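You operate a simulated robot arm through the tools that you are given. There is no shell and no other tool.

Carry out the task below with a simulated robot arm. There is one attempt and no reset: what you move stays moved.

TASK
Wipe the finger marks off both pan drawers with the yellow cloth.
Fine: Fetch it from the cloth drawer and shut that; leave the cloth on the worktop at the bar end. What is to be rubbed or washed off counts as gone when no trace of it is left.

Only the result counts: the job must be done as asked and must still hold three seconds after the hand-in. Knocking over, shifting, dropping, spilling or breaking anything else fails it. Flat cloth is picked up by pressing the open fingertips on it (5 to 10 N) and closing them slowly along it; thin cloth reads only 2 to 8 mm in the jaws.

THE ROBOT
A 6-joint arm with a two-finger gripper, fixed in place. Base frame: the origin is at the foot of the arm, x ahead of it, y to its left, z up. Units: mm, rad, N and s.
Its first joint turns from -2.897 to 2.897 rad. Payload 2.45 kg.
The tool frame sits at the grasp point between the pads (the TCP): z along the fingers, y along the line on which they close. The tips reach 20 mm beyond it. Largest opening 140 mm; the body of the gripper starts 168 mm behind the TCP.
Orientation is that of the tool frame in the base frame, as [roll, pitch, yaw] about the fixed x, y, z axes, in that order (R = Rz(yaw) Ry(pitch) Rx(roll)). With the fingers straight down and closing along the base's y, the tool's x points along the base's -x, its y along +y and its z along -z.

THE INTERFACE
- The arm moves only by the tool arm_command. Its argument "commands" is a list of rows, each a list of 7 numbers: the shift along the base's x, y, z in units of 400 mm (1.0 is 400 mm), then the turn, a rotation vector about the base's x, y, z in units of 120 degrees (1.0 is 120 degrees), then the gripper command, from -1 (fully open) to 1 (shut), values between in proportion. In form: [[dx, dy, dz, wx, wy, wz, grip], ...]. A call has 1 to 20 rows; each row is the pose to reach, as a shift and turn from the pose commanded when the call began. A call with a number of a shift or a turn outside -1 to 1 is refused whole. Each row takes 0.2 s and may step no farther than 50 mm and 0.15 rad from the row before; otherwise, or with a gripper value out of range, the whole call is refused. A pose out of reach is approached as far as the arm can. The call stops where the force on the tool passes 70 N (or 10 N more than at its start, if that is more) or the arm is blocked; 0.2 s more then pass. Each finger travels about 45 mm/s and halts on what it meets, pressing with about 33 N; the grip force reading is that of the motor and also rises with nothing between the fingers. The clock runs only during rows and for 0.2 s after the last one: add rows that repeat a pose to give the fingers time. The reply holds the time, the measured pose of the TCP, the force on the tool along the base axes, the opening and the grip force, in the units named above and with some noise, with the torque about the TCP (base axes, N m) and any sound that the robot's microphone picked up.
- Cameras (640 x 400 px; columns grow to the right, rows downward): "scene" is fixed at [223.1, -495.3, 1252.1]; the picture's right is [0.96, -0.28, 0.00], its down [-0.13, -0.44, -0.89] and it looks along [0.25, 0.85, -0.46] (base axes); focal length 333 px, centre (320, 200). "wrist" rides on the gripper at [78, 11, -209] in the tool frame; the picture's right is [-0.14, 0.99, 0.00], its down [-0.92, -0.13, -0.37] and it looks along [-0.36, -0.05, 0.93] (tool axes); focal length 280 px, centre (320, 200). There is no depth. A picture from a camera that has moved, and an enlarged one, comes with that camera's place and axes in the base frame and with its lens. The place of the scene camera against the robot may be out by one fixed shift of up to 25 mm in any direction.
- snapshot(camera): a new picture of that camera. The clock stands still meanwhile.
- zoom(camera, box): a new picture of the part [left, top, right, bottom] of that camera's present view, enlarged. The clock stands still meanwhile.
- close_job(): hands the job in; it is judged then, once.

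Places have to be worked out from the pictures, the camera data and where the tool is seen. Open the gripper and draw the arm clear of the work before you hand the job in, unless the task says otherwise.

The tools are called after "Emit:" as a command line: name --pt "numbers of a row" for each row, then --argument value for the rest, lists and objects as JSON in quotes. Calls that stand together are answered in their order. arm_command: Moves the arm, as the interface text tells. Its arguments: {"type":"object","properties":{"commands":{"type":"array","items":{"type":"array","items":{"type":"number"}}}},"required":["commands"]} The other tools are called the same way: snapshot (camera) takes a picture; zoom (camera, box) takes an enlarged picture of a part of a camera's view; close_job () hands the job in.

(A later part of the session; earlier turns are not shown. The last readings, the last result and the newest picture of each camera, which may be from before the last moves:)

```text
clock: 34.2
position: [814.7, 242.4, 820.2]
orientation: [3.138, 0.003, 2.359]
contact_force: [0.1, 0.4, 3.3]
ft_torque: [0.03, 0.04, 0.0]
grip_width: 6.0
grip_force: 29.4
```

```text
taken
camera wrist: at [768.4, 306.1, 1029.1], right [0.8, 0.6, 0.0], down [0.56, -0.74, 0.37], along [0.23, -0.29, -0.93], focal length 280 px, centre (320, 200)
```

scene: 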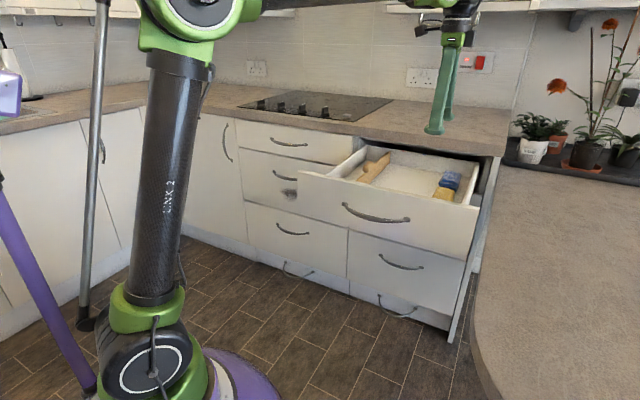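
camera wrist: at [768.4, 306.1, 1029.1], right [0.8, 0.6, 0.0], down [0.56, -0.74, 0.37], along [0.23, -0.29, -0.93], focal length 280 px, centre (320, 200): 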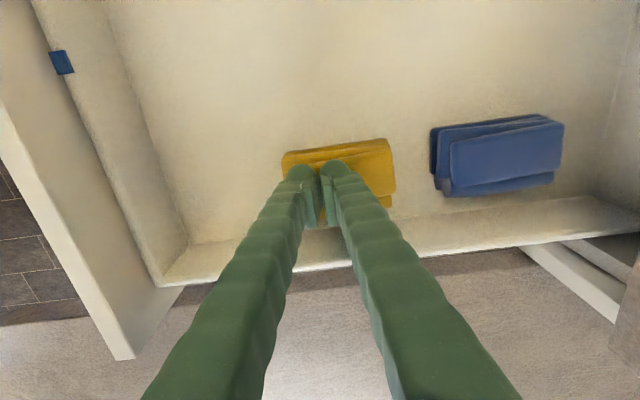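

The jaws read 6 mm, so cloth is pinched. I'll lift 50 mm and check.

Emit:
arm_command --pt "0 0 0.02 0 0 0 1" --pt "0 0 0.05 0 0 0 1" --pt "0 0 0.09 0 0 0 1" --pt "0 0 0.13 0 0 0 1" --pt "0 0 0.13 0 0 0 1"

Emit:
snapshot --camera "wrist"

Emit:
zoom --camera "scene" --box '[400, 110, 500, 200]'

```text
clock: 35.4
position: [816.7, 242.3, 871.4]
orientation: [3.142, 0.002, 2.359]
contact_force: [0.0, 0.7, -0.8]
ft_torque: [0.02, -0.01, 0.01]
grip_width: 0.0
grip_force: 29.0
```

```text
taken
camera wrist: at [769.0, 305.6, 1080.4], right [0.8, 0.6, 0.0], down [0.56, -0.74, 0.37], along [0.23, -0.29, -0.93], focal length 280 px, centre (320, 200)
```

wrist: 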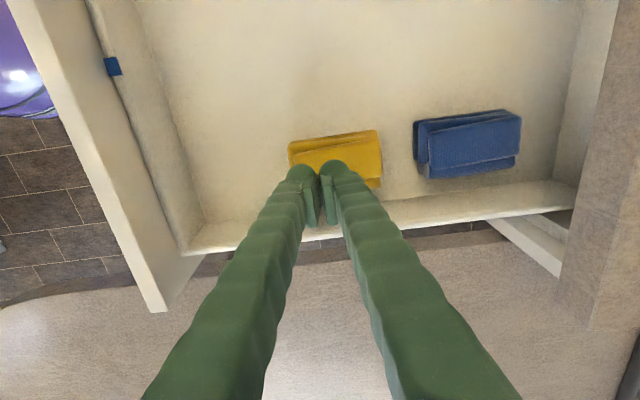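

```text
4.44 times, centred on (450, 155) of scene
camera zoom: at [223.1, -495.3, 1252.1], right [0.96, -0.28, 0.0], down [-0.13, -0.44, -0.89], along [0.25, 0.85, -0.46], focal length 1481 px, centre (-258, 400)
```

zoom: 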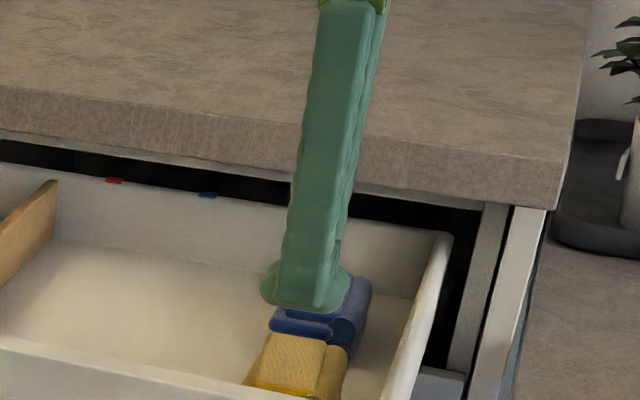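

The cloth slipped out: it behaves as a firm folded pad, now around (822,264) with its top at z≈798. I'll rise, turn the tool 90° and grip the pad across its short side, low enough to hold it but leaving cloth beyond the tips.

Emit:
arm_command --pt "0 0.01 0.06 0 0 0.0682 0.5" --pt "0 0.02 0.12 0 0 0.1364 0" --pt "0 0.03 0.18 0 0 0.2046 -0.6" --pt "0 0.04 0.2 0 0 0.2728 -0.6" --pt "0 0.05 0.2 0 0 0.341 -0.6" --pt "0 0.055 0.2 0 0 0.4092 -0.6" --pt "0 0.055 0.2 0 0 0.4774 -0.6" --pt "0.0 0.055 0.2 0 0 0.5456 -0.6" --pt "0.0 0.055 0.2 0 0 0.6138 -0.6" --pt "0.0 0.055 0.2 0 0 0.682 -0.6" --pt "0.01 0.055 0.2 0 0 0.75 -0.6"

Emit:
snapshot --camera "wrist"

```text
clock: 37.8
position: [819.9, 265.9, 952.9]
orientation: [3.14, 0.002, -2.354]
contact_force: [1.0, -0.4, 0.1]
ft_torque: [0.0, -0.04, -0.02]
grip_width: 112.2
grip_force: 0.1
```

```text
taken
camera wrist: at [758.0, 217.3, 1160.6], right [-0.61, 0.8, 0.0], down [0.74, 0.56, 0.37], along [0.29, 0.23, -0.93], focal length 280 px, centre (320, 200)
```

wrist: 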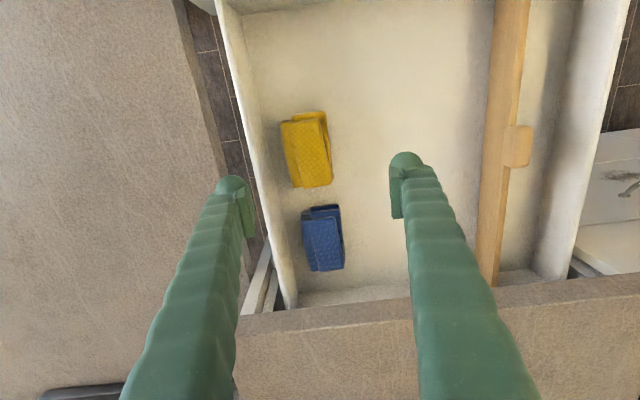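

From this view the pad centre is about 17 mm to the right-wall side of the tool. I'll zoom in to check the gap between pad and drawer wall.

Emit:
zoom --camera "wrist" --box '[220, 60, 380, 200]'

```text
2.86 times, centred on (300, 130) of wrist
camera zoom: at [758.0, 217.3, 1160.6], right [-0.61, 0.8, 0.0], down [0.74, 0.56, 0.37], along [0.29, 0.23, -0.93], focal length 801 px, centre (377, 400)
```

zoom: 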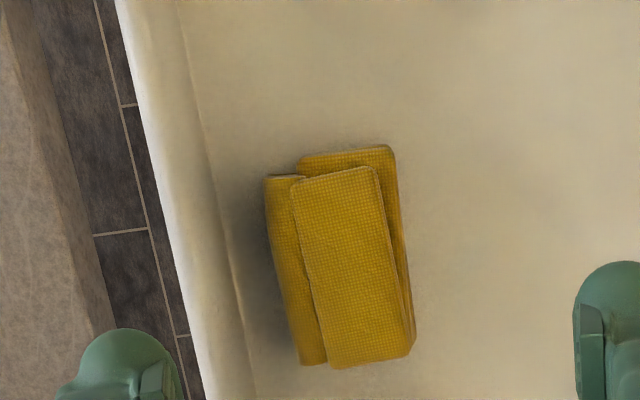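

The pad is about 60 mm wide with about 26 mm to the wall, so a finger fits. I'll descend to tips at z≈830 with a 78 mm opening, biased 3 mm away from the wall, and check.

Emit:
arm_command --pt "0.0175 -0.0328 -0.05 0 0 0 -0.114" --pt "0.0175 -0.0328 -0.12 0 0 0 -0.114" --pt "0.0175 -0.0328 -0.19 0 0 0 -0.114" --pt "0.0175 -0.0328 -0.257 0 0 0 -0.114" --pt "0.0175 -0.0328 -0.257 0 0 0 -0.114"

Emit:
zoom --camera "wrist" --box '[220, 80, 420, 240]'

```text
clock: 39.0
position: [826.8, 251.5, 850.9]
orientation: [3.139, 0.003, -2.353]
contact_force: [0.4, 0.2, -0.6]
ft_torque: [-0.02, 0.0, 0.01]
grip_width: 78.1
grip_force: 0.0
```

```text
2.50 times, centred on (320, 160) of wrist
camera zoom: at [764.9, 204.3, 1058.6], right [-0.6, 0.8, 0.0], down [0.74, 0.56, 0.37], along [0.29, 0.23, -0.93], focal length 701 px, centre (320, 300)
```

zoom: 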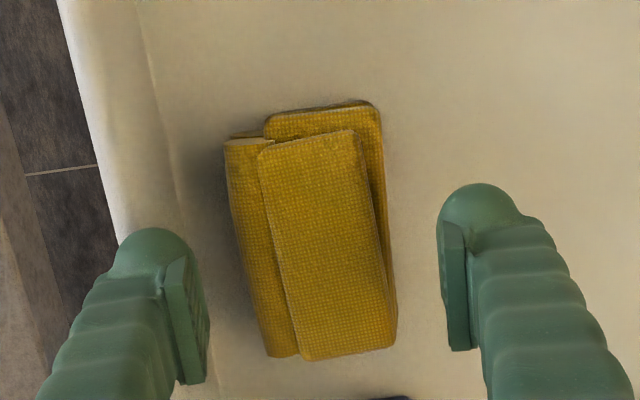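

The pad is centred between the fingers, with about 5–8 mm each side of the left finger. I'll descend to tips at z≈775.

Emit:
arm_command --pt "0 0 -0.03 0 0 0 -0.114" --pt "0 0 -0.06 0 0 0 -0.114" --pt "0 0 -0.085 0 0 0 -0.114" --pt "0 0 -0.11 0 0 0 -0.114" --pt "0 0 -0.125 0 0 0 -0.114" --pt "0 0 -0.14 0 0 0 -0.114"

Emit:
snapshot --camera "wrist"

```text
clock: 39.8
position: [825.7, 252.3, 825.5]
orientation: [3.141, 0.004, -2.353]
contact_force: [-3.1, 4.8, 50.8]
ft_torque: [-2.66, -1.67, 0.05]
grip_width: 81.0
grip_force: 2.6
stopped in row 3: the force on the tool passed its limit at 91 N (the readings are from after the stop); the commanded pose is now the measured one
```

```text
taken
camera wrist: at [762.5, 204.4, 1033.3], right [-0.61, 0.8, 0.0], down [0.74, 0.56, 0.37], along [0.3, 0.23, -0.93], focal length 280 px, centre (320, 200)
```

wrist: 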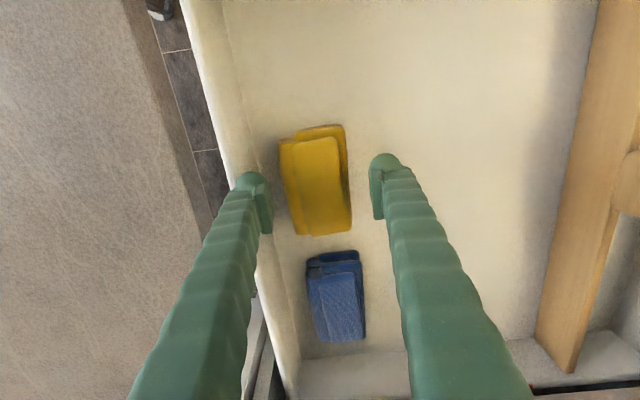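

The left finger hit the top rim of the drawer side wall, so the gap is too narrow at the rim. I'll lift off, then press lightly on top of the pad with closed fingers to drag it away from the wall and the blue cloth.

Emit:
arm_command --pt "0 0 0.01 0 0 0 -0.114" --pt "0 0 0.04 0 0 0 -0.114" --pt "0 0 0.06 0 0 0 0.2" --pt "0 0 0.06 0 0 0 0.6" --pt "0 0 0.06 0 0 0 0.8" --pt "0 0 0.06 0 0 0 0.8" --pt "0 0 0.06 0 0 0 0.8"

Emit:
snapshot --camera "wrist"

Emit:
zoom --camera "scene" --box '[400, 110, 500, 200]'

```text
clock: 41.4
position: [825.5, 250.6, 845.1]
orientation: [3.14, 0.002, -2.354]
contact_force: [-0.1, 0.2, 0.1]
ft_torque: [-0.01, -0.03, -0.01]
grip_width: 14.2
grip_force: 0.1
```

```text
taken
camera wrist: at [764.3, 204.0, 1053.9], right [-0.6, 0.8, 0.0], down [0.74, 0.56, 0.37], along [0.29, 0.23, -0.93], focal length 280 px, centre (320, 200)
```

wrist: 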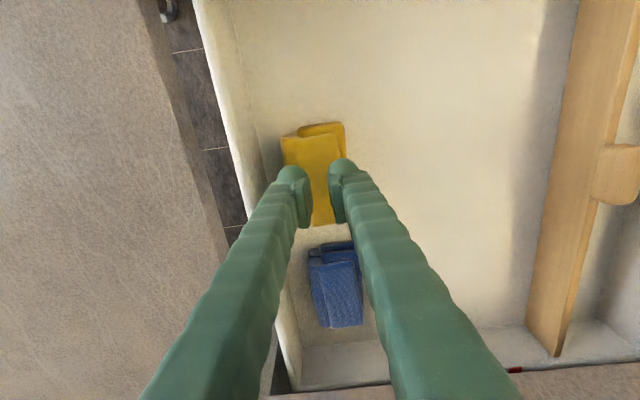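

```text
4.44 times, centred on (450, 155) of scene
camera zoom: at [223.1, -495.3, 1252.1], right [0.96, -0.28, 0.0], down [-0.13, -0.44, -0.89], along [0.25, 0.85, -0.46], focal length 1481 px, centre (-258, 400)
```

zoom: 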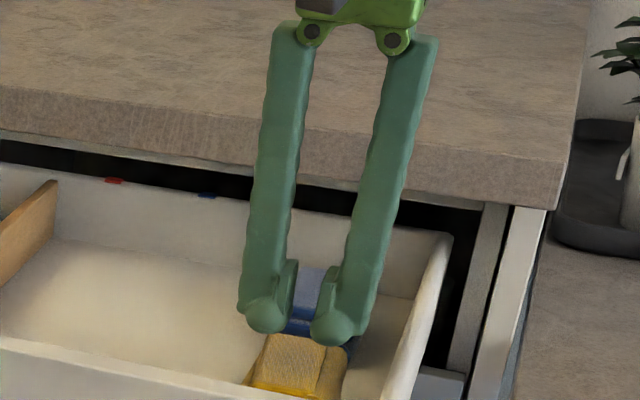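

The tool is centred over the pad. I'll retry the press-and-close across its short side with steadier force, descending to just above contact first.

Emit:
arm_command --pt "0 0 -0.02 0 0 0 0.4" --pt "0 0 -0.04 0 0 0 0.4" --pt "0 0 -0.055 0 0 0 0.4" --pt "0 0 -0.058 0 0 0 0.4" --pt "0 0 -0.06 0 0 0 0.4"

```text
clock: 42.6
position: [826.3, 252.4, 821.3]
orientation: [3.141, 0.002, -2.354]
contact_force: [-0.5, 0.4, -0.4]
ft_torque: [0.0, -0.03, 0.01]
grip_width: 42.0
grip_force: 0.1
```

No contact yet at z=821.3, so I'll step down in sub-millimetre increments.

Emit:
arm_command --pt "0 0 -0.002 0 0 0 0.4" --pt "0 0 -0.003 0 0 0 0.4" --pt "0 0 -0.004 0 0 0 0.4" --pt "0 0 -0.004 0 0 0 0.4"

```text
clock: 43.6
position: [826.4, 251.7, 820.1]
orientation: [3.14, 0.001, -2.353]
contact_force: [1.2, 0.9, 8.9]
ft_torque: [-0.08, -0.16, 0.0]
grip_width: 42.2
grip_force: 0.2
```

8.9 N of press. I'll close slowly in small steps.

Emit:
arm_command --pt "0 0 0 0 0 0 0.43" --pt "0 0 0 0 0 0 0.46" --pt "0 0 0 0 0 0 0.49" --pt "0 0 0 0 0 0 0.52" --pt "0 0 0 0 0 0 0.55" --pt "0 0 0 0 0 0 0.58" --pt "0 0 0 0 0 0 0.61" --pt "0 0 0 0 0 0 0.64"

Emit:
zoom --camera "wrist" --box '[220, 80, 420, 240]'

```text
clock: 45.4
position: [826.2, 252.2, 819.8]
orientation: [3.14, 0.005, -2.355]
contact_force: [0.6, -2.7, 16.1]
ft_torque: [-0.11, -0.03, -0.02]
grip_width: 23.9
grip_force: 0.1
```

```text
2.50 times, centred on (320, 160) of wrist
camera zoom: at [764.0, 203.7, 1029.1], right [-0.6, 0.8, 0.0], down [0.74, 0.56, 0.37], along [0.29, 0.23, -0.93], focal length 701 px, centre (320, 300)
```

zoom: 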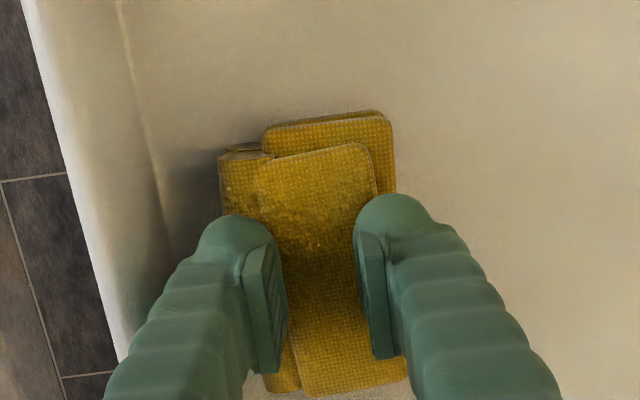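

The press rises slightly as the fingers close (16 N), so I'll ease by 0.4 mm and continue closing.

Emit:
arm_command --pt "0 0 0.001 0 0 0 0.67" --pt "0 0 0.001 0 0 0 0.7" --pt "0 0 0.001 0 0 0 0.73" --pt "0 0 0.001 0 0 0 0.76" --pt "0 0 0.001 0 0 0 0.79"

```text
clock: 46.6
position: [826.6, 250.8, 820.4]
orientation: [3.139, 0.001, -2.355]
contact_force: [-0.5, 0.0, 2.9]
ft_torque: [0.01, 0.01, -0.01]
grip_width: 15.3
grip_force: 0.6
```

Now 2.9 N. I'll add 0.3 mm of press and continue closing.

Emit:
arm_command --pt "0 0 -0.0008 0 0 0 0.8" --pt "0 0 -0.0008 0 0 0 0.82" --pt "0 0 -0.0008 0 0 0 0.85" --pt "0 0 -0.0008 0 0 0 0.88"

```text
clock: 47.6
position: [826.0, 251.6, 820.7]
orientation: [3.139, 0.001, -2.355]
contact_force: [0.1, 0.3, 1.7]
ft_torque: [-0.07, -0.02, 0.02]
grip_width: 7.7
grip_force: 0.1
```

Only 1.7 N, so I'll press 0.8 mm deeper before the final closing.

Emit:
arm_command --pt "0 0 -0.001 0 0 0 0.89" --pt "0 0 -0.002 0 0 0 0.9" --pt "0 0 -0.002 0 0 0 0.9"

```text
clock: 48.4
position: [825.6, 252.2, 821.0]
orientation: [3.14, 0.003, -2.355]
contact_force: [-2.0, -0.1, 9.8]
ft_torque: [-0.03, 0.04, -0.01]
grip_width: 7.5
grip_force: 0.5
```

Now 9.8 N with the jaws at 7.5 mm. I'll close fully and hold.

Emit:
arm_command --pt "0 0 0 0 0 0 0.93" --pt "0 0 0 0 0 0 0.96" --pt "0 0 0 0 0 0 1" --pt "0 0 0 0 0 0 1" --pt "0 0 0 0 0 0 1"

Emit:
zoom --camera "wrist" --box '[220, 80, 420, 240]'

```text
clock: 49.6
position: [825.7, 253.0, 819.5]
orientation: [3.139, 0.004, -2.354]
contact_force: [0.5, -1.7, 8.1]
ft_torque: [-0.07, 0.01, 0.0]
grip_width: 6.1
grip_force: 29.2
```

```text
2.50 times, centred on (320, 160) of wrist
camera zoom: at [764.6, 203.7, 1028.8], right [-0.6, 0.8, 0.0], down [0.74, 0.56, 0.37], along [0.29, 0.23, -0.93], focal length 701 px, centre (320, 300)
```

zoom: 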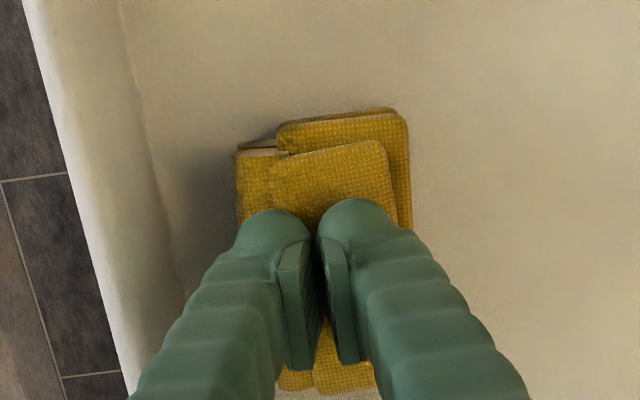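

Pinched at 6.1 mm with the press held at 8 N. I'll lift very slowly this time.

Emit:
arm_command --pt "0 0 0.002 0 0 0 1" --pt "0 0 0.004 0 0 0 1" --pt "0 0 0.008 0 0 0 1" --pt "0 0 0.012 0 0 0 1" --pt "0 0 0.018 0 0 0 1" --pt "0 0 0.025 0 0 0 1"

Emit:
zoom --camera "wrist" --box '[220, 80, 420, 240]'

```text
clock: 51.0
position: [825.5, 252.5, 829.0]
orientation: [3.138, 0.002, -2.356]
contact_force: [-0.2, -1.0, 0.1]
ft_torque: [0.0, -0.01, 0.02]
grip_width: 0.2
grip_force: 29.6
```

```text
2.50 times, centred on (320, 160) of wrist
camera zoom: at [764.4, 204.3, 1038.5], right [-0.6, 0.8, 0.0], down [0.74, 0.56, 0.37], along [0.29, 0.23, -0.93], focal length 701 px, centre (320, 300)
```

zoom: 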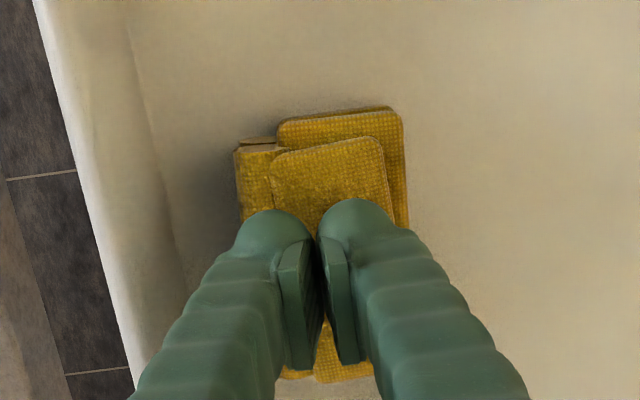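

It slipped again: the folded pad needs a side grip. I'll press the closed tips on it and drag it away from the wall and from the blue cloth.

Emit:
arm_command --pt "0 0 -0.01 0 0 0 1" --pt "0 0 -0.018 0 0 0 1" --pt "0 0 -0.021 0 0 0 1" --pt "0 0 -0.0235 0 0 0 1" --pt "0 0 -0.0235 0 0 0 1"

```text
clock: 52.2
position: [825.3, 251.6, 821.5]
orientation: [3.139, 0.001, -2.356]
contact_force: [-0.1, 1.2, 9.0]
ft_torque: [0.01, 0.0, 0.0]
grip_width: 6.0
grip_force: 29.7
```

9 N on the pad. I'll drag it 45 mm away from the wall and 25 mm toward the drawer front.

Emit:
arm_command --pt "-0.0155 0.0044 -0.0005 0 0 0 1" --pt "-0.031 0.0088 -0.0005 0 0 0 1" --pt "-0.0464 0.0132 -0.0005 0 0 0 1" --pt "-0.0619 0.0177 -0.0005 0 0 0 1" --pt "-0.0773 0.0221 -0.0005 0 0 0 1" --pt "-0.0928 0.0265 -0.0005 0 0 0 1" --pt "-0.1083 0.0309 -0.0005 0 0 0 1" --pt "-0.1237 0.0353 -0.0005 0 0 0 1"

Emit:
snapshot --camera "wrist"

```text
clock: 54.0
position: [777.6, 265.9, 820.9]
orientation: [3.14, 0.002, -2.356]
contact_force: [5.1, -3.3, 15.4]
ft_torque: [-0.09, -0.13, 0.01]
grip_width: 5.9
grip_force: 29.8
```

```text
taken
camera wrist: at [715.1, 217.1, 1028.7], right [-0.6, 0.8, 0.0], down [0.74, 0.56, 0.37], along [0.29, 0.23, -0.93], focal length 280 px, centre (320, 200)
```

wrist: 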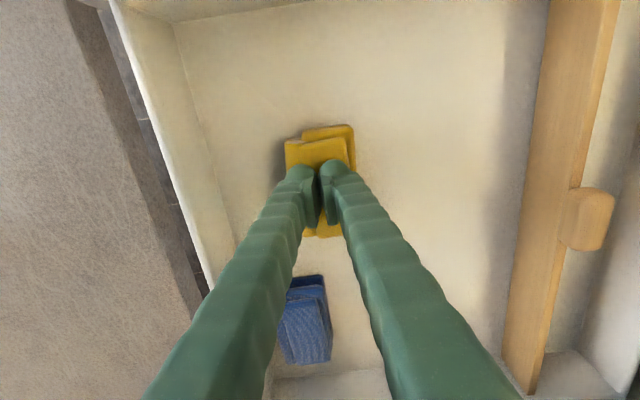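

The pad followed and is now clear of the wall. I'll lift off, open to 95 mm and re-check alignment.

Emit:
arm_command --pt "0 0 0.03 0 0 0 1" --pt "0 0 0.09 0 0 0 0.6" --pt "0 0 0.11 0 0 0 0.2" --pt "0 0 0.11 0 0 0 -0.1" --pt "0 0 0.11 0 0 0 -0.35" --pt "0 0 0.11 0 0 0 -0.35" --pt "0 0 0.11 0 0 0 -0.35"

Emit:
zoom --camera "wrist" --box '[200, 60, 440, 240]'

```text
clock: 55.6
position: [777.6, 265.4, 863.2]
orientation: [3.14, 0.003, -2.354]
contact_force: [-0.7, -0.1, 0.1]
ft_torque: [0.01, 0.01, 0.01]
grip_width: 94.3
grip_force: 0.0
```

```text
2.22 times, centred on (320, 150) of wrist
camera zoom: at [714.3, 217.5, 1072.1], right [-0.6, 0.8, 0.0], down [0.74, 0.56, 0.37], along [0.29, 0.23, -0.93], focal length 623 px, centre (320, 311)
```

zoom: 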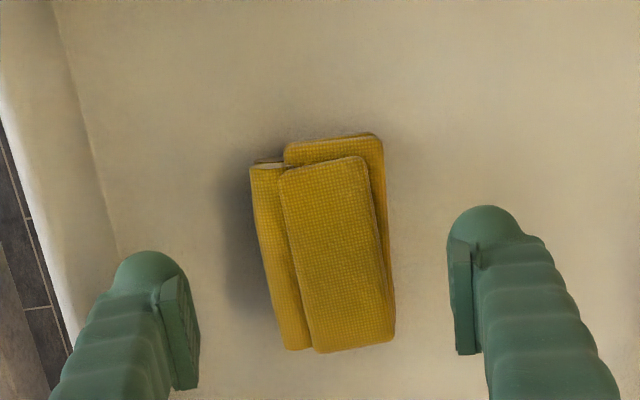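

Pad is centred between the open fingers with ample room. I'll descend so that the tips reach z≈772.

Emit:
arm_command --pt "0 0 -0.05 0 0 0 -0.35" --pt "0 0 -0.09 0 0 0 -0.35" --pt "0 0 -0.12 0 0 0 -0.35" --pt "0 0 -0.15 0 0 0 -0.35" --pt "0 0 -0.165 0 0 0 -0.35" --pt "0 0 -0.178 0 0 0 -0.35"

Emit:
zoom --camera "wrist" --box '[200, 60, 440, 240]'

```text
clock: 57.0
position: [777.2, 264.5, 791.7]
orientation: [3.14, 0.002, -2.355]
contact_force: [0.7, 0.3, 0.8]
ft_torque: [0.0, -0.01, 0.01]
grip_width: 94.5
grip_force: 0.1
```

```text
2.22 times, centred on (320, 150) of wrist
camera zoom: at [714.8, 218.0, 1000.8], right [-0.6, 0.8, 0.0], down [0.74, 0.56, 0.37], along [0.29, 0.23, -0.93], focal length 623 px, centre (320, 311)
```

zoom: 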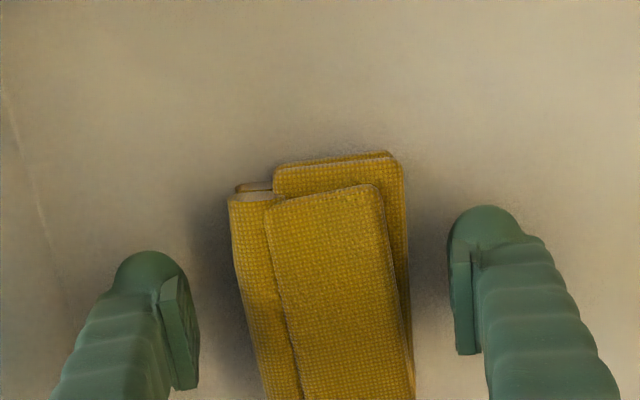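

No contact on the way down. I'll close on the pad's sides.

Emit:
arm_command --pt "0 0 0 0 0 0 -0.2" --pt "0 0 0 0 0 0 -0.05" --pt "0 0 0 0 0 0 0.1" --pt "0 0 0 0 0 0 0.25" --pt "0 0 0 0 0 0 0.4" --pt "0 0 0 0 0 0 0.6" --pt "0 0 0 0 0 0 0.8" --pt "0 0 0 0 0 0 1" --pt "0 0 0 0 0 0 1" --pt "0 0 0 0 0 0 1"

Emit:
zoom --camera "wrist" --box '[200, 60, 440, 240]'

```text
clock: 59.2
position: [776.1, 265.8, 791.9]
orientation: [3.141, 0.002, -2.353]
contact_force: [0.1, 0.3, 0.2]
ft_torque: [-0.05, 0.0, 0.0]
grip_width: 60.6
grip_force: 32.7
```

```text
2.22 times, centred on (320, 150) of wrist
camera zoom: at [714.8, 218.0, 1000.8], right [-0.6, 0.8, 0.0], down [0.74, 0.56, 0.37], along [0.29, 0.23, -0.93], focal length 623 px, centre (320, 311)
```

zoom: 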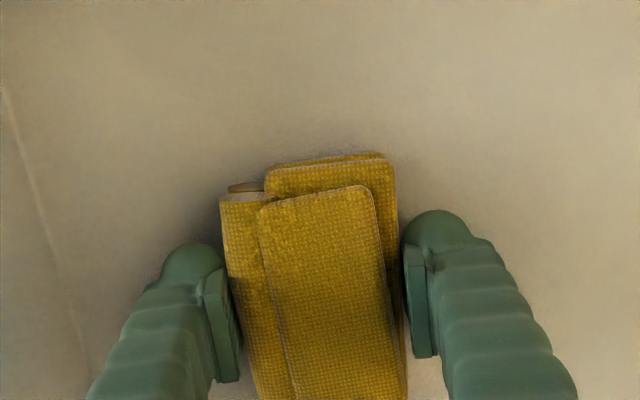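

The pad is solid and held at 60.6 mm with 33 N, with cloth extending beyond the tips as a wiping face. I'll lift it out.

Emit:
arm_command --pt "0 0 0.02 0 0 0 1" --pt "0 0 0.06 0 0 0 1" --pt "0 0 0.12 0 0 0 1" --pt "0 0 0.2 0 0 0 1" --pt "0 0 0.3 0 0 0 1" --pt "0 0 0.4 0 0 0 1" --pt "0 0 0.5 0 0 0 1"

Emit:
snapshot --camera "wrist"

Emit:
snapshot --camera "scene"

```text
clock: 60.8
position: [775.8, 265.0, 994.2]
orientation: [3.14, 0.003, -2.355]
contact_force: [0.9, -0.7, -0.1]
ft_torque: [0.02, 0.0, 0.02]
grip_width: 60.6
grip_force: 33.0
```

```text
taken
camera wrist: at [713.9, 216.8, 1202.8], right [-0.6, 0.8, 0.0], down [0.74, 0.56, 0.37], along [0.29, 0.23, -0.93], focal length 280 px, centre (320, 200)
```

wrist: 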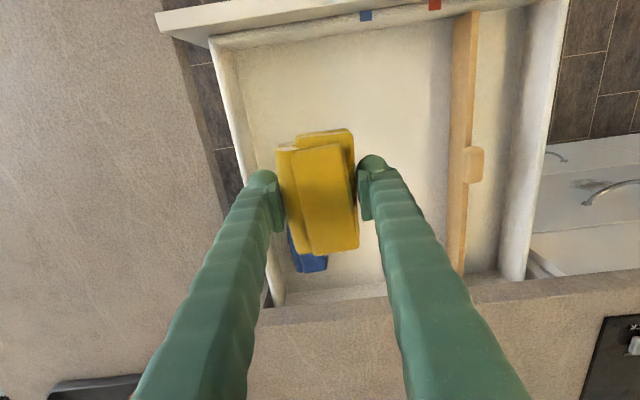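

```text
taken
```

scene: 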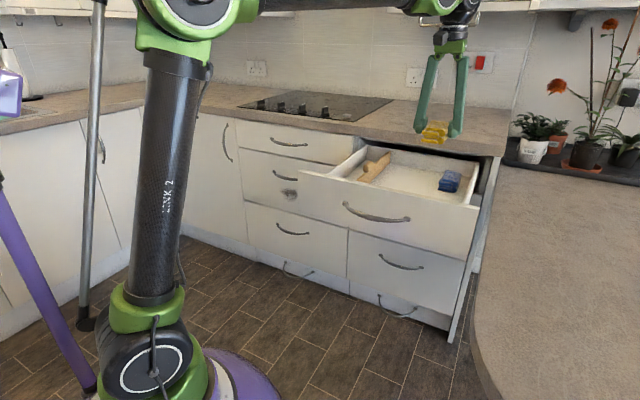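

The cloth is out of the drawer. I'll zoom in to see how far it extends past the fingertips.

Emit:
zoom --camera "scene" --box '[390, 80, 490, 160]'

Emit:
zoom --camera "wrist" --box '[240, 100, 400, 280]'

```text
5.00 times, centred on (440, 120) of scene
camera zoom: at [223.1, -495.3, 1252.1], right [0.96, -0.28, 0.0], down [-0.13, -0.44, -0.89], along [0.25, 0.85, -0.46], focal length 1666 px, centre (-280, 600)
```

zoom: 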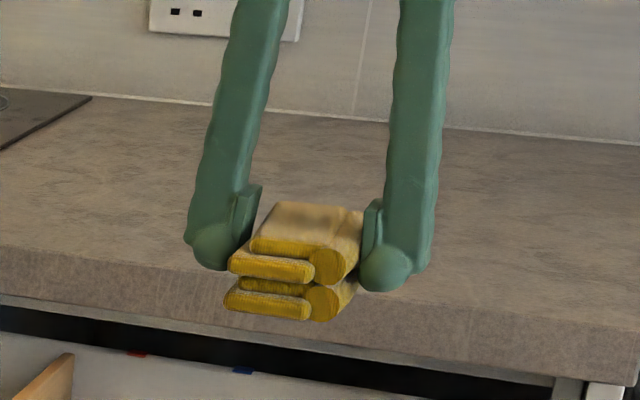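

```text
2.22 times, centred on (320, 190) of wrist
camera zoom: at [713.9, 216.8, 1202.8], right [-0.6, 0.8, 0.0], down [0.74, 0.56, 0.37], along [0.29, 0.23, -0.93], focal length 623 px, centre (320, 222)
```

zoom: 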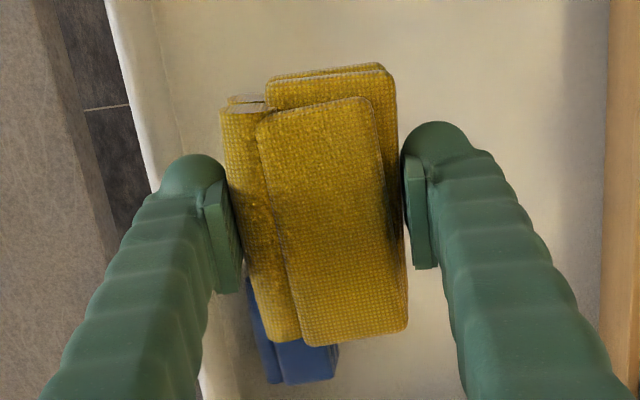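

Cloth extends about 25 mm past the tips. To shut the drawer, I'll first push its front with the tool pointing down, since horizontal is out of reach this close in, and finish later on the handle. I'm moving round in front of the drawer now.

Emit:
arm_command --pt "-0.09 -0.04 0.02 0 0 0 1" --pt "-0.18 -0.08 0.02 0 0 0 1" --pt "-0.27 -0.12 0.02 0 0 0 1" --pt "-0.36 -0.16 0.02 0 0 0 1" --pt "-0.45 -0.2 0.02 0 0 0 1" --pt "-0.54 -0.24 0.02 0 0 0 1" --pt "-0.62 -0.275 0.02 0 0 0 1" --pt "-0.67 -0.3 0.02 0 0 0 1" --pt "-0.67 -0.3 -0.08 0 0 0 1" --pt "-0.67 -0.3 -0.18 0 0 0 1" --pt "-0.67 -0.3 -0.26 0 0 0 1"

Emit:
snapshot --camera "wrist"

Emit:
snapshot --camera "scene"

```text
clock: 63.2
position: [507.5, 143.4, 888.4]
orientation: [3.14, 0.002, -2.355]
contact_force: [-0.3, 0.4, -1.1]
ft_torque: [-0.03, 0.02, -0.02]
grip_width: 60.5
grip_force: 33.5
```

```text
taken
camera wrist: at [445.1, 95.8, 1097.1], right [-0.6, 0.8, 0.0], down [0.74, 0.56, 0.37], along [0.29, 0.23, -0.93], focal length 280 px, centre (320, 200)
```

wrist: 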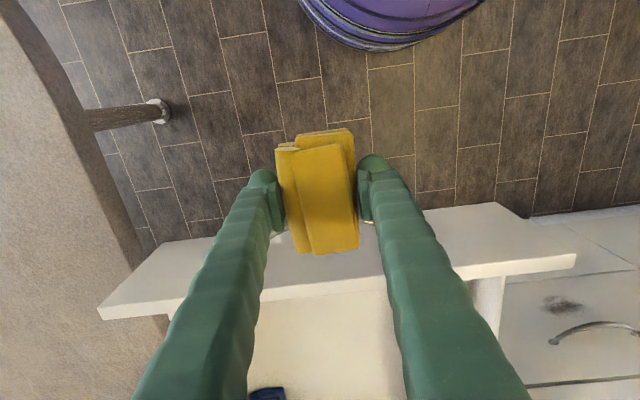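

```text
taken
```

scene: 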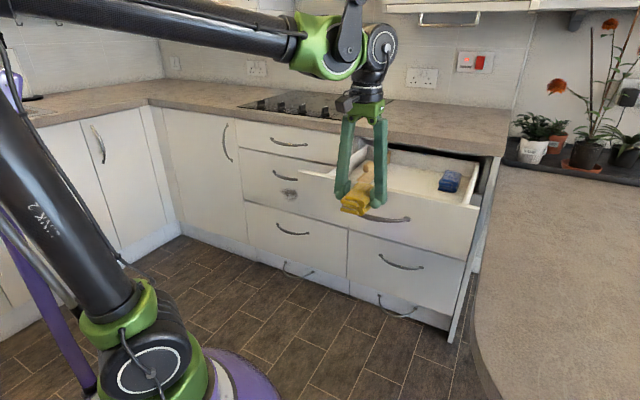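

The gripper is in front of the drawer with the pad above handle height. I'll lower 20 mm and advance until the pad meets the drawer front.

Emit:
arm_command --pt "0 0 -0.025 0 0 0 1" --pt "0 0 -0.05 0 0 0 1" --pt "0.0265 0.0265 -0.05 0 0 0 1" --pt "0.053 0.053 -0.05 0 0 0 1" --pt "0.0707 0.0707 -0.05 0 0 0 1" --pt "0.0884 0.0884 -0.05 0 0 0 1" --pt "0.106 0.106 -0.05 0 0 0 1"

Emit:
snapshot --camera "wrist"

Emit:
zoom --camera "scene" --box '[300, 120, 500, 245]'

```text
clock: 64.8
position: [549.9, 187.6, 868.3]
orientation: [3.139, 0.003, -2.354]
contact_force: [1.7, -0.2, -0.3]
ft_torque: [0.01, -0.03, -0.04]
grip_width: 61.1
grip_force: 32.7
```

```text
taken
camera wrist: at [488.8, 140.8, 1077.2], right [-0.6, 0.8, 0.0], down [0.74, 0.56, 0.37], along [0.29, 0.23, -0.93], focal length 280 px, centre (320, 200)
```

wrist: 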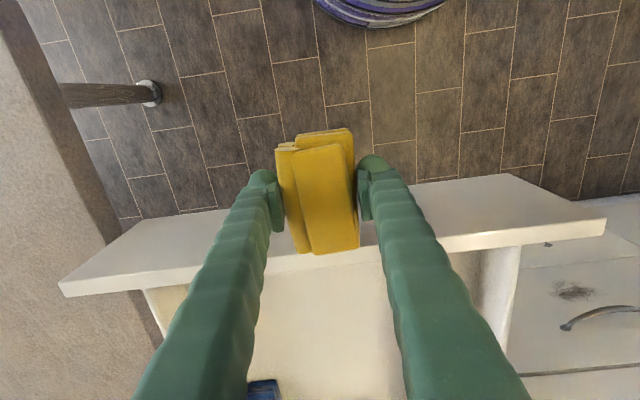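

```text
3.20 times, centred on (400, 182) of scene
camera zoom: at [223.1, -495.3, 1252.1], right [0.96, -0.28, 0.0], down [-0.13, -0.44, -0.89], along [0.25, 0.85, -0.46], focal length 1066 px, centre (64, 256)
```

zoom: 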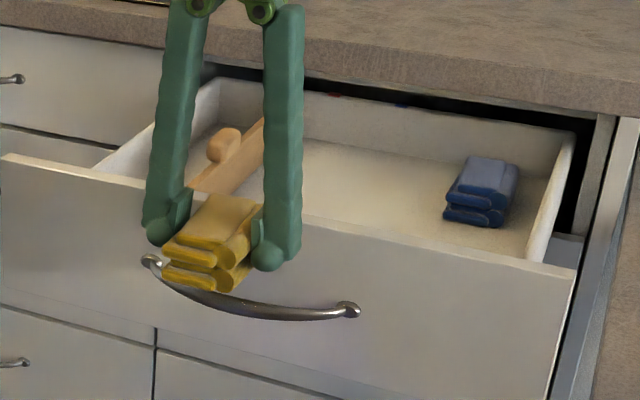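

No contact yet at TCP depth 521. I'll advance another 40 mm slowly.

Emit:
arm_command --pt "0.0177 0.0177 0 0 0 0 1" --pt "0.0354 0.0354 0 0 0 0 1" --pt "0.053 0.053 0 0 0 0 1" --pt "0.0707 0.0707 0 0 0 0 1"

Emit:
zoom --camera "scene" --box '[300, 120, 500, 245]'

Emit:
snapshot --camera "wrist"

```text
clock: 65.8
position: [579.0, 217.1, 869.0]
orientation: [3.141, 0.003, -2.354]
contact_force: [-0.7, -0.4, -0.3]
ft_torque: [-0.01, 0.01, 0.05]
grip_width: 60.6
grip_force: 33.0
```

```text
3.20 times, centred on (400, 182) of scene
camera zoom: at [223.1, -495.3, 1252.1], right [0.96, -0.28, 0.0], down [-0.13, -0.44, -0.89], along [0.25, 0.85, -0.46], focal length 1066 px, centre (64, 256)
```

zoom: 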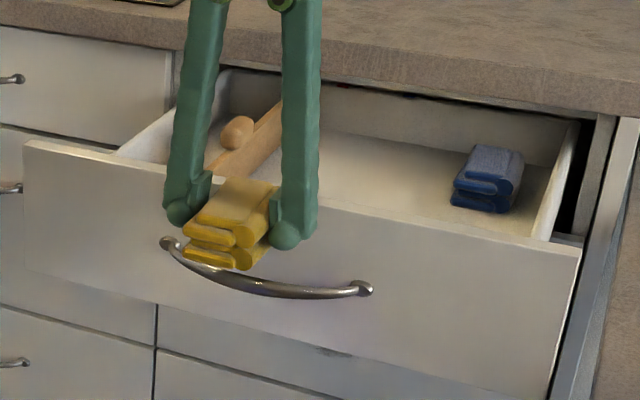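

```text
taken
camera wrist: at [517.5, 169.0, 1077.5], right [-0.6, 0.8, 0.0], down [0.74, 0.56, 0.37], along [0.29, 0.23, -0.93], focal length 280 px, centre (320, 200)
```

wrist: 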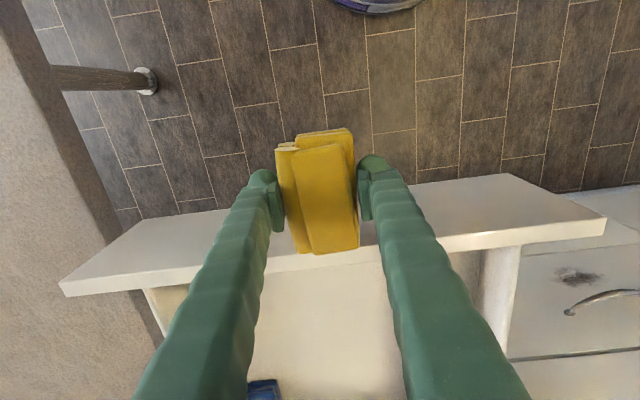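

The drawer slides in with almost no force. I'll push 160 mm more.

Emit:
arm_command --pt "0.0354 0.0354 0 0 0 0 1" --pt "0.0707 0.0707 0 0 0 0 1" --pt "0.106 0.106 0 0 0 0 1" --pt "0.1414 0.1414 0 0 0 0 1" --pt "0.1768 0.1768 0 0 0 0 1" --pt "0.2121 0.2121 0 0 0 0 1" --pt "0.2475 0.2475 0 0 0 0 1" --pt "0.28 0.28 0 0 0 0 1"

Emit:
snapshot --camera "scene"

Emit:
snapshot --camera "wrist"

```text
clock: 67.6
position: [690.9, 330.6, 868.0]
orientation: [3.139, 0.002, -2.355]
contact_force: [-1.0, -0.2, -0.4]
ft_torque: [-0.01, -0.02, -0.03]
grip_width: 60.8
grip_force: 32.7
```

```text
taken
```

scene: 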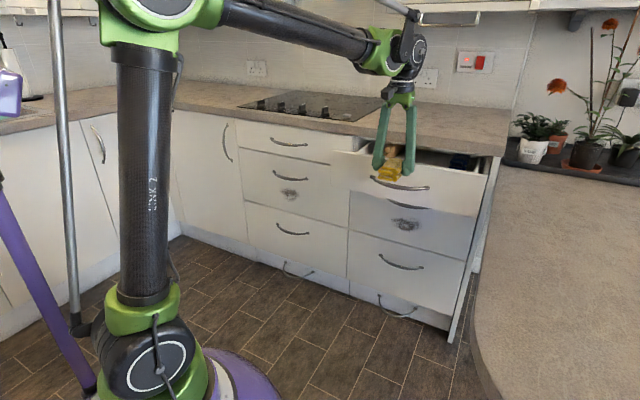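

```text
taken
camera wrist: at [629.2, 282.7, 1077.4], right [-0.6, 0.8, 0.0], down [0.74, 0.56, 0.37], along [0.29, 0.23, -0.93], focal length 280 px, centre (320, 200)
```

wrist: 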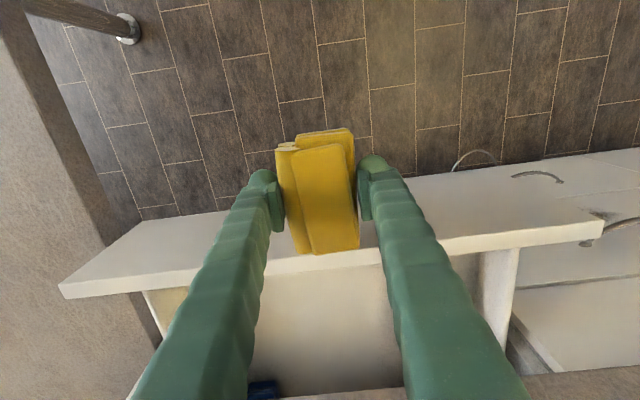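

About 200 mm remain. I'll back off 100 mm and tilt the tool to horizontal so I can finish the push on the handle bar.

Emit:
arm_command --pt "-0.06 -0.06 0 0 0 0 1" --pt "-0.12 -0.12 0 0 0 0 1" --pt "-0.18 -0.18 0 0 0 0 1" --pt "-0.18 -0.18 0 0.0482 -0.0482 0 1" --pt "-0.18 -0.18 -0.02 0.0964 -0.0964 0 1" --pt "-0.18 -0.18 -0.04 0.1446 -0.1446 0 1" --pt "-0.18 -0.18 -0.06 0.1928 -0.1928 0 1" --pt "-0.18 -0.18 -0.08 0.241 -0.241 0 1" --pt "-0.18 -0.18 -0.1 0.2893 -0.2893 0 1" --pt "-0.18 -0.18 -0.12 0.3375 -0.3375 0 1" --pt "-0.18 -0.18 -0.14 0.3857 -0.3857 0 1" --pt "-0.18 -0.18 -0.16 0.4339 -0.4339 0 1" --pt "-0.18 -0.18 -0.177 0.4821 -0.4821 0 1" --pt "-0.18 -0.18 -0.177 0.5303 -0.5303 0 1"

Emit:
snapshot --camera "wrist"

Emit:
snapshot --camera "scene"

```text
clock: 70.6
position: [619.5, 256.5, 797.7]
orientation: [-0.66, 1.566, 0.126]
contact_force: [0.6, 0.4, 0.1]
ft_torque: [0.01, 0.03, -0.04]
grip_width: 60.7
grip_force: 32.9
```

```text
taken
camera wrist: at [465.2, 116.8, 718.5], right [-0.7, 0.7, 0.13], down [-0.17, -0.35, 0.92], along [0.69, 0.62, 0.37], focal length 280 px, centre (320, 200)
```

wrist: 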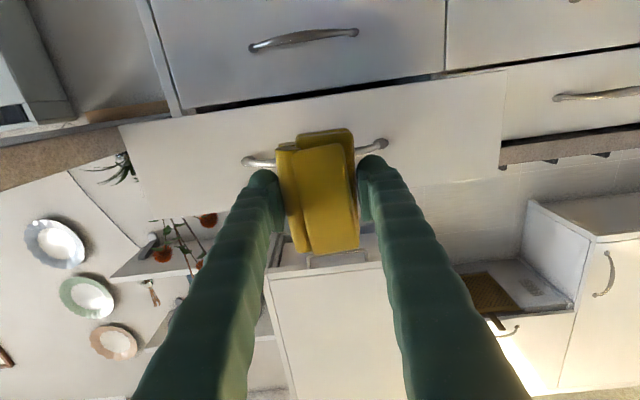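

```text
taken
```

scene: 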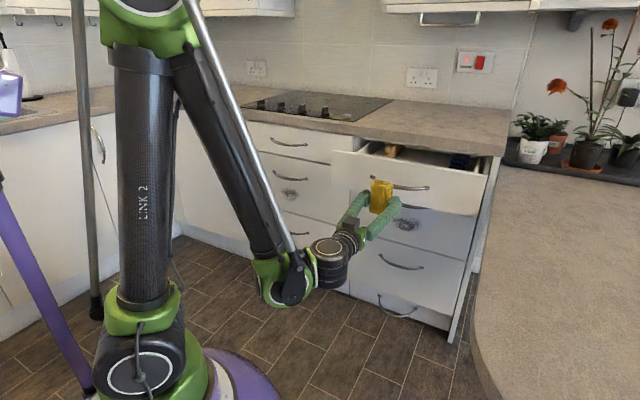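

Now the tool is horizontal with the pad facing the handle. I'll push forward 200 mm.

Emit:
arm_command --pt "0.036 0.036 0 0 0 0 1" --pt "0.072 0.072 0 0 0 0 1" --pt "0.106 0.106 0 0 0 0 1" --pt "0.1414 0.1414 0 0 0 0 1" --pt "0.1768 0.1768 0 0 0 0 1" --pt "0.2121 0.2121 0 0 0 0 1" --pt "0.2475 0.2475 0 0 0 0 1" --pt "0.2828 0.2828 0 0 0 0 1" --pt "0.318 0.318 0 0 0 0 1" --pt "0.3536 0.3536 0 0 0 0 1"

Emit:
snapshot --camera "wrist"

Emit:
zoom --camera "scene" --box '[300, 120, 500, 245]'

```text
clock: 72.8
position: [761.4, 398.5, 798.8]
orientation: [-0.724, 1.567, 0.062]
contact_force: [-0.4, -0.2, -0.5]
ft_torque: [0.0, 0.02, -0.01]
grip_width: 60.7
grip_force: 32.7
```

```text
taken
camera wrist: at [607.8, 258.8, 719.9], right [-0.7, 0.7, 0.14], down [-0.17, -0.35, 0.92], along [0.69, 0.62, 0.37], focal length 280 px, centre (320, 200)
```

wrist: 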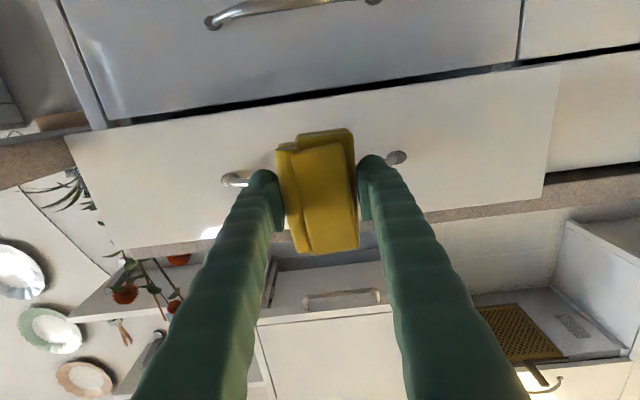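

```text
3.20 times, centred on (400, 182) of scene
camera zoom: at [223.1, -495.3, 1252.1], right [0.96, -0.28, 0.0], down [-0.13, -0.44, -0.89], along [0.25, 0.85, -0.46], focal length 1066 px, centre (64, 256)
```

zoom: 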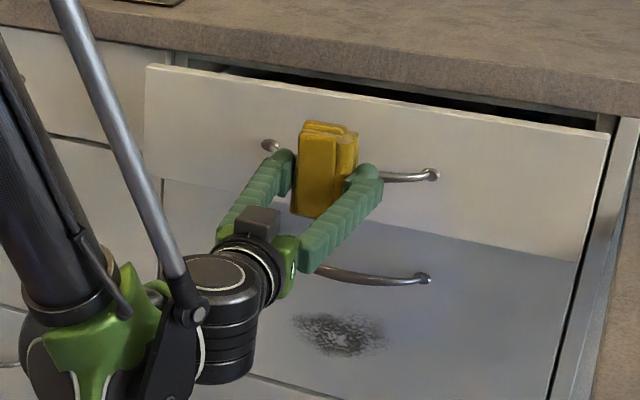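

The drawer is about 70 mm from shut. I'll continue in smaller steps until it seats.

Emit:
arm_command --pt "0.0265 0.0265 0 0 0 0 1" --pt "0.053 0.053 0 0 0 0 1" --pt "0.0707 0.0707 0 0 0 0 1" --pt "0.0884 0.0884 0 0 0 0 1" --pt "0.1 0.1 0 0 0 0 1" --pt "0.106 0.106 0 0 0 0 1" --pt "0.11 0.11 0 0 0 0 1" --pt "0.114 0.114 0 0 0 0 1"

Emit:
zoom --camera "scene" --box '[300, 120, 500, 245]'

```text
clock: 74.6
position: [806.7, 443.9, 799.4]
orientation: [-0.708, 1.567, 0.078]
contact_force: [-0.8, -0.9, -1.5]
ft_torque: [-0.03, 0.0, -0.02]
grip_width: 60.6
grip_force: 33.2
```

```text
3.20 times, centred on (400, 182) of scene
camera zoom: at [223.1, -495.3, 1252.1], right [0.96, -0.28, 0.0], down [-0.13, -0.44, -0.89], along [0.25, 0.85, -0.46], focal length 1066 px, centre (64, 256)
```

zoom: 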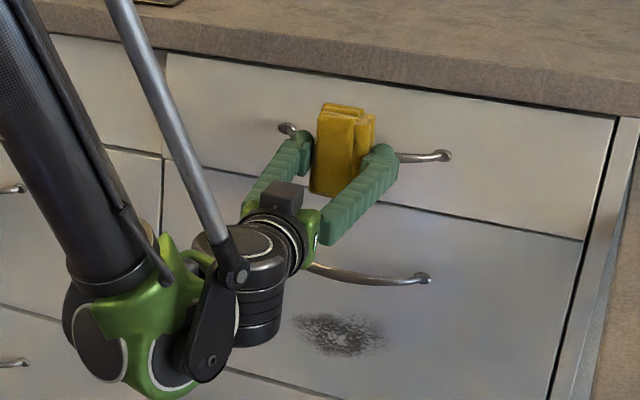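

It looks nearly shut, but no stop has been felt yet. I'll nudge in 2 mm steps until there's resistance.

Emit:
arm_command --pt "0.0035 0.0035 0 0 0 0 1" --pt "0.007 0.007 0 0 0 0 1" --pt "0.0105 0.0105 0 0 0 0 1"

```text
clock: 75.4
position: [809.7, 448.1, 798.3]
orientation: [-0.699, 1.567, 0.086]
contact_force: [-0.6, -2.5, -0.9]
ft_torque: [0.01, -0.01, -0.07]
grip_width: 60.8
grip_force: 33.5
```

Still under 3 N of resistance. I'll continue another 6 mm.

Emit:
arm_command --pt "0.0035 0.0035 0 0 0 0 1" --pt "0.007 0.007 0 0 0 0 1" --pt "0.0105 0.0105 0 0 0 0 1"

Emit:
zoom --camera "scene" --box '[340, 120, 500, 220]'

Emit:
snapshot --camera "wrist"

```text
clock: 76.2
position: [814.3, 451.5, 797.3]
orientation: [-0.745, 1.569, 0.042]
contact_force: [-12.7, -9.9, -5.3]
ft_torque: [-0.11, 0.12, 0.04]
grip_width: 60.7
grip_force: 32.9
```

```text
4.00 times, centred on (420, 170) of scene
camera zoom: at [223.1, -495.3, 1252.1], right [0.96, -0.28, 0.0], down [-0.13, -0.44, -0.89], along [0.25, 0.85, -0.46], focal length 1333 px, centre (-80, 320)
```

zoom: 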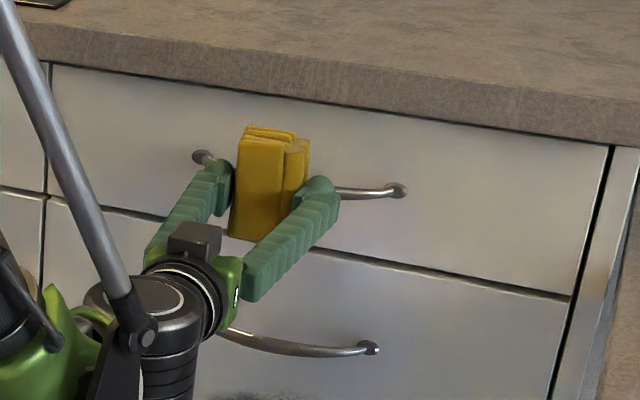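

```text
taken
camera wrist: at [659.8, 311.9, 719.0], right [-0.7, 0.7, 0.14], down [-0.17, -0.35, 0.92], along [0.69, 0.62, 0.37], focal length 280 px, centre (320, 200)
```

wrist: 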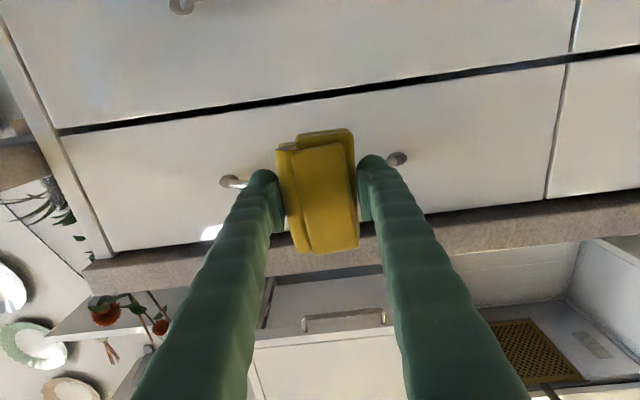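

The drawer is shut (16 N of resistance, and the picture matches the original). The right mark spans about 204–320 mm along the front and z 502–574. I'll back off 80 mm and lower in front of it.

Emit:
arm_command --pt "-0.07 -0.07 0 0 0 0 1" --pt "-0.1414 -0.1414 0 0 0 0 1" --pt "-0.1414 -0.1414 -0.1 0 0 0 1" --pt "-0.1414 -0.1414 -0.2 0 0 0 1" --pt "-0.1414 -0.1414 -0.3 0 0 0 1" --pt "-0.1414 -0.1414 -0.4 0 0 0 1" --pt "-0.1414 -0.1414 -0.5 0 0 0 1" --pt "-0.1414 -0.1414 -0.6 0 0 0 1" --pt "-0.1414 -0.1414 -0.64 0 0 0 1"

Emit:
snapshot --camera "wrist"

Emit:
snapshot --camera "scene"

```text
clock: 78.2
position: [839.0, 416.2, 646.1]
orientation: [-1.364, 1.569, -0.578]
contact_force: [-0.5, 0.0, -0.4]
ft_torque: [-0.02, 0.03, 0.01]
grip_width: 60.7
grip_force: 33.2
out of reach, approached as far as the arm can: row 5, 6, 7, 8, 9
```

```text
taken
camera wrist: at [683.9, 276.8, 568.8], right [-0.7, 0.7, 0.14], down [-0.17, -0.35, 0.92], along [0.69, 0.62, 0.37], focal length 280 px, centre (320, 200)
```

wrist: 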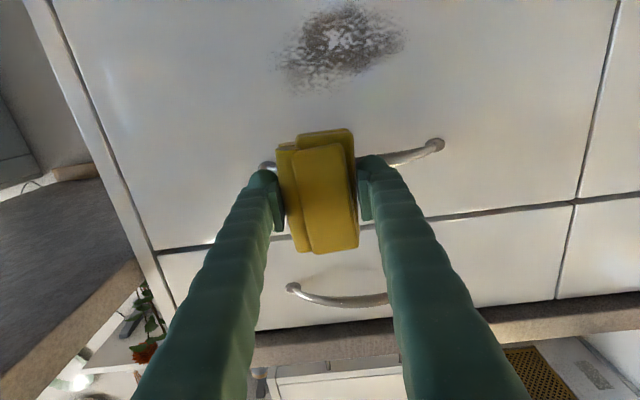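

```text
taken
```

scene: 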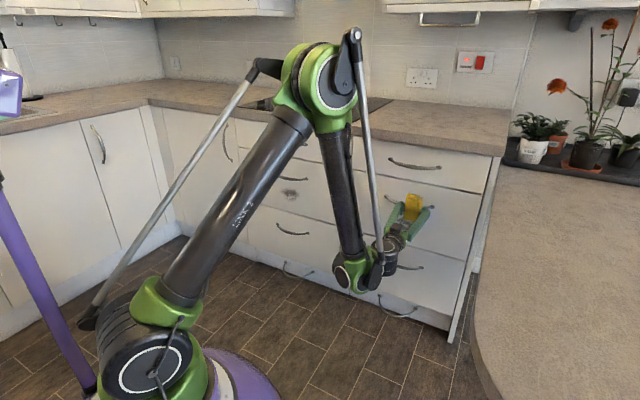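

Horizontal at that height and that close in is out of reach, as the elbow folds too far. I'll first go back up a little and out to recover a known pose.

Emit:
arm_command --pt "-0.02 -0.02 0.06 0 0 0 1" --pt "-0.04 -0.04 0.13 0 0 0 1" --pt "-0.04 -0.04 0.2 0 0 0 1"

```text
clock: 79.0
position: [821.8, 400.1, 728.8]
orientation: [-0.72, 1.566, 0.068]
contact_force: [0.9, -0.4, -0.2]
ft_torque: [0.02, -0.02, 0.01]
grip_width: 60.7
grip_force: 32.4
```

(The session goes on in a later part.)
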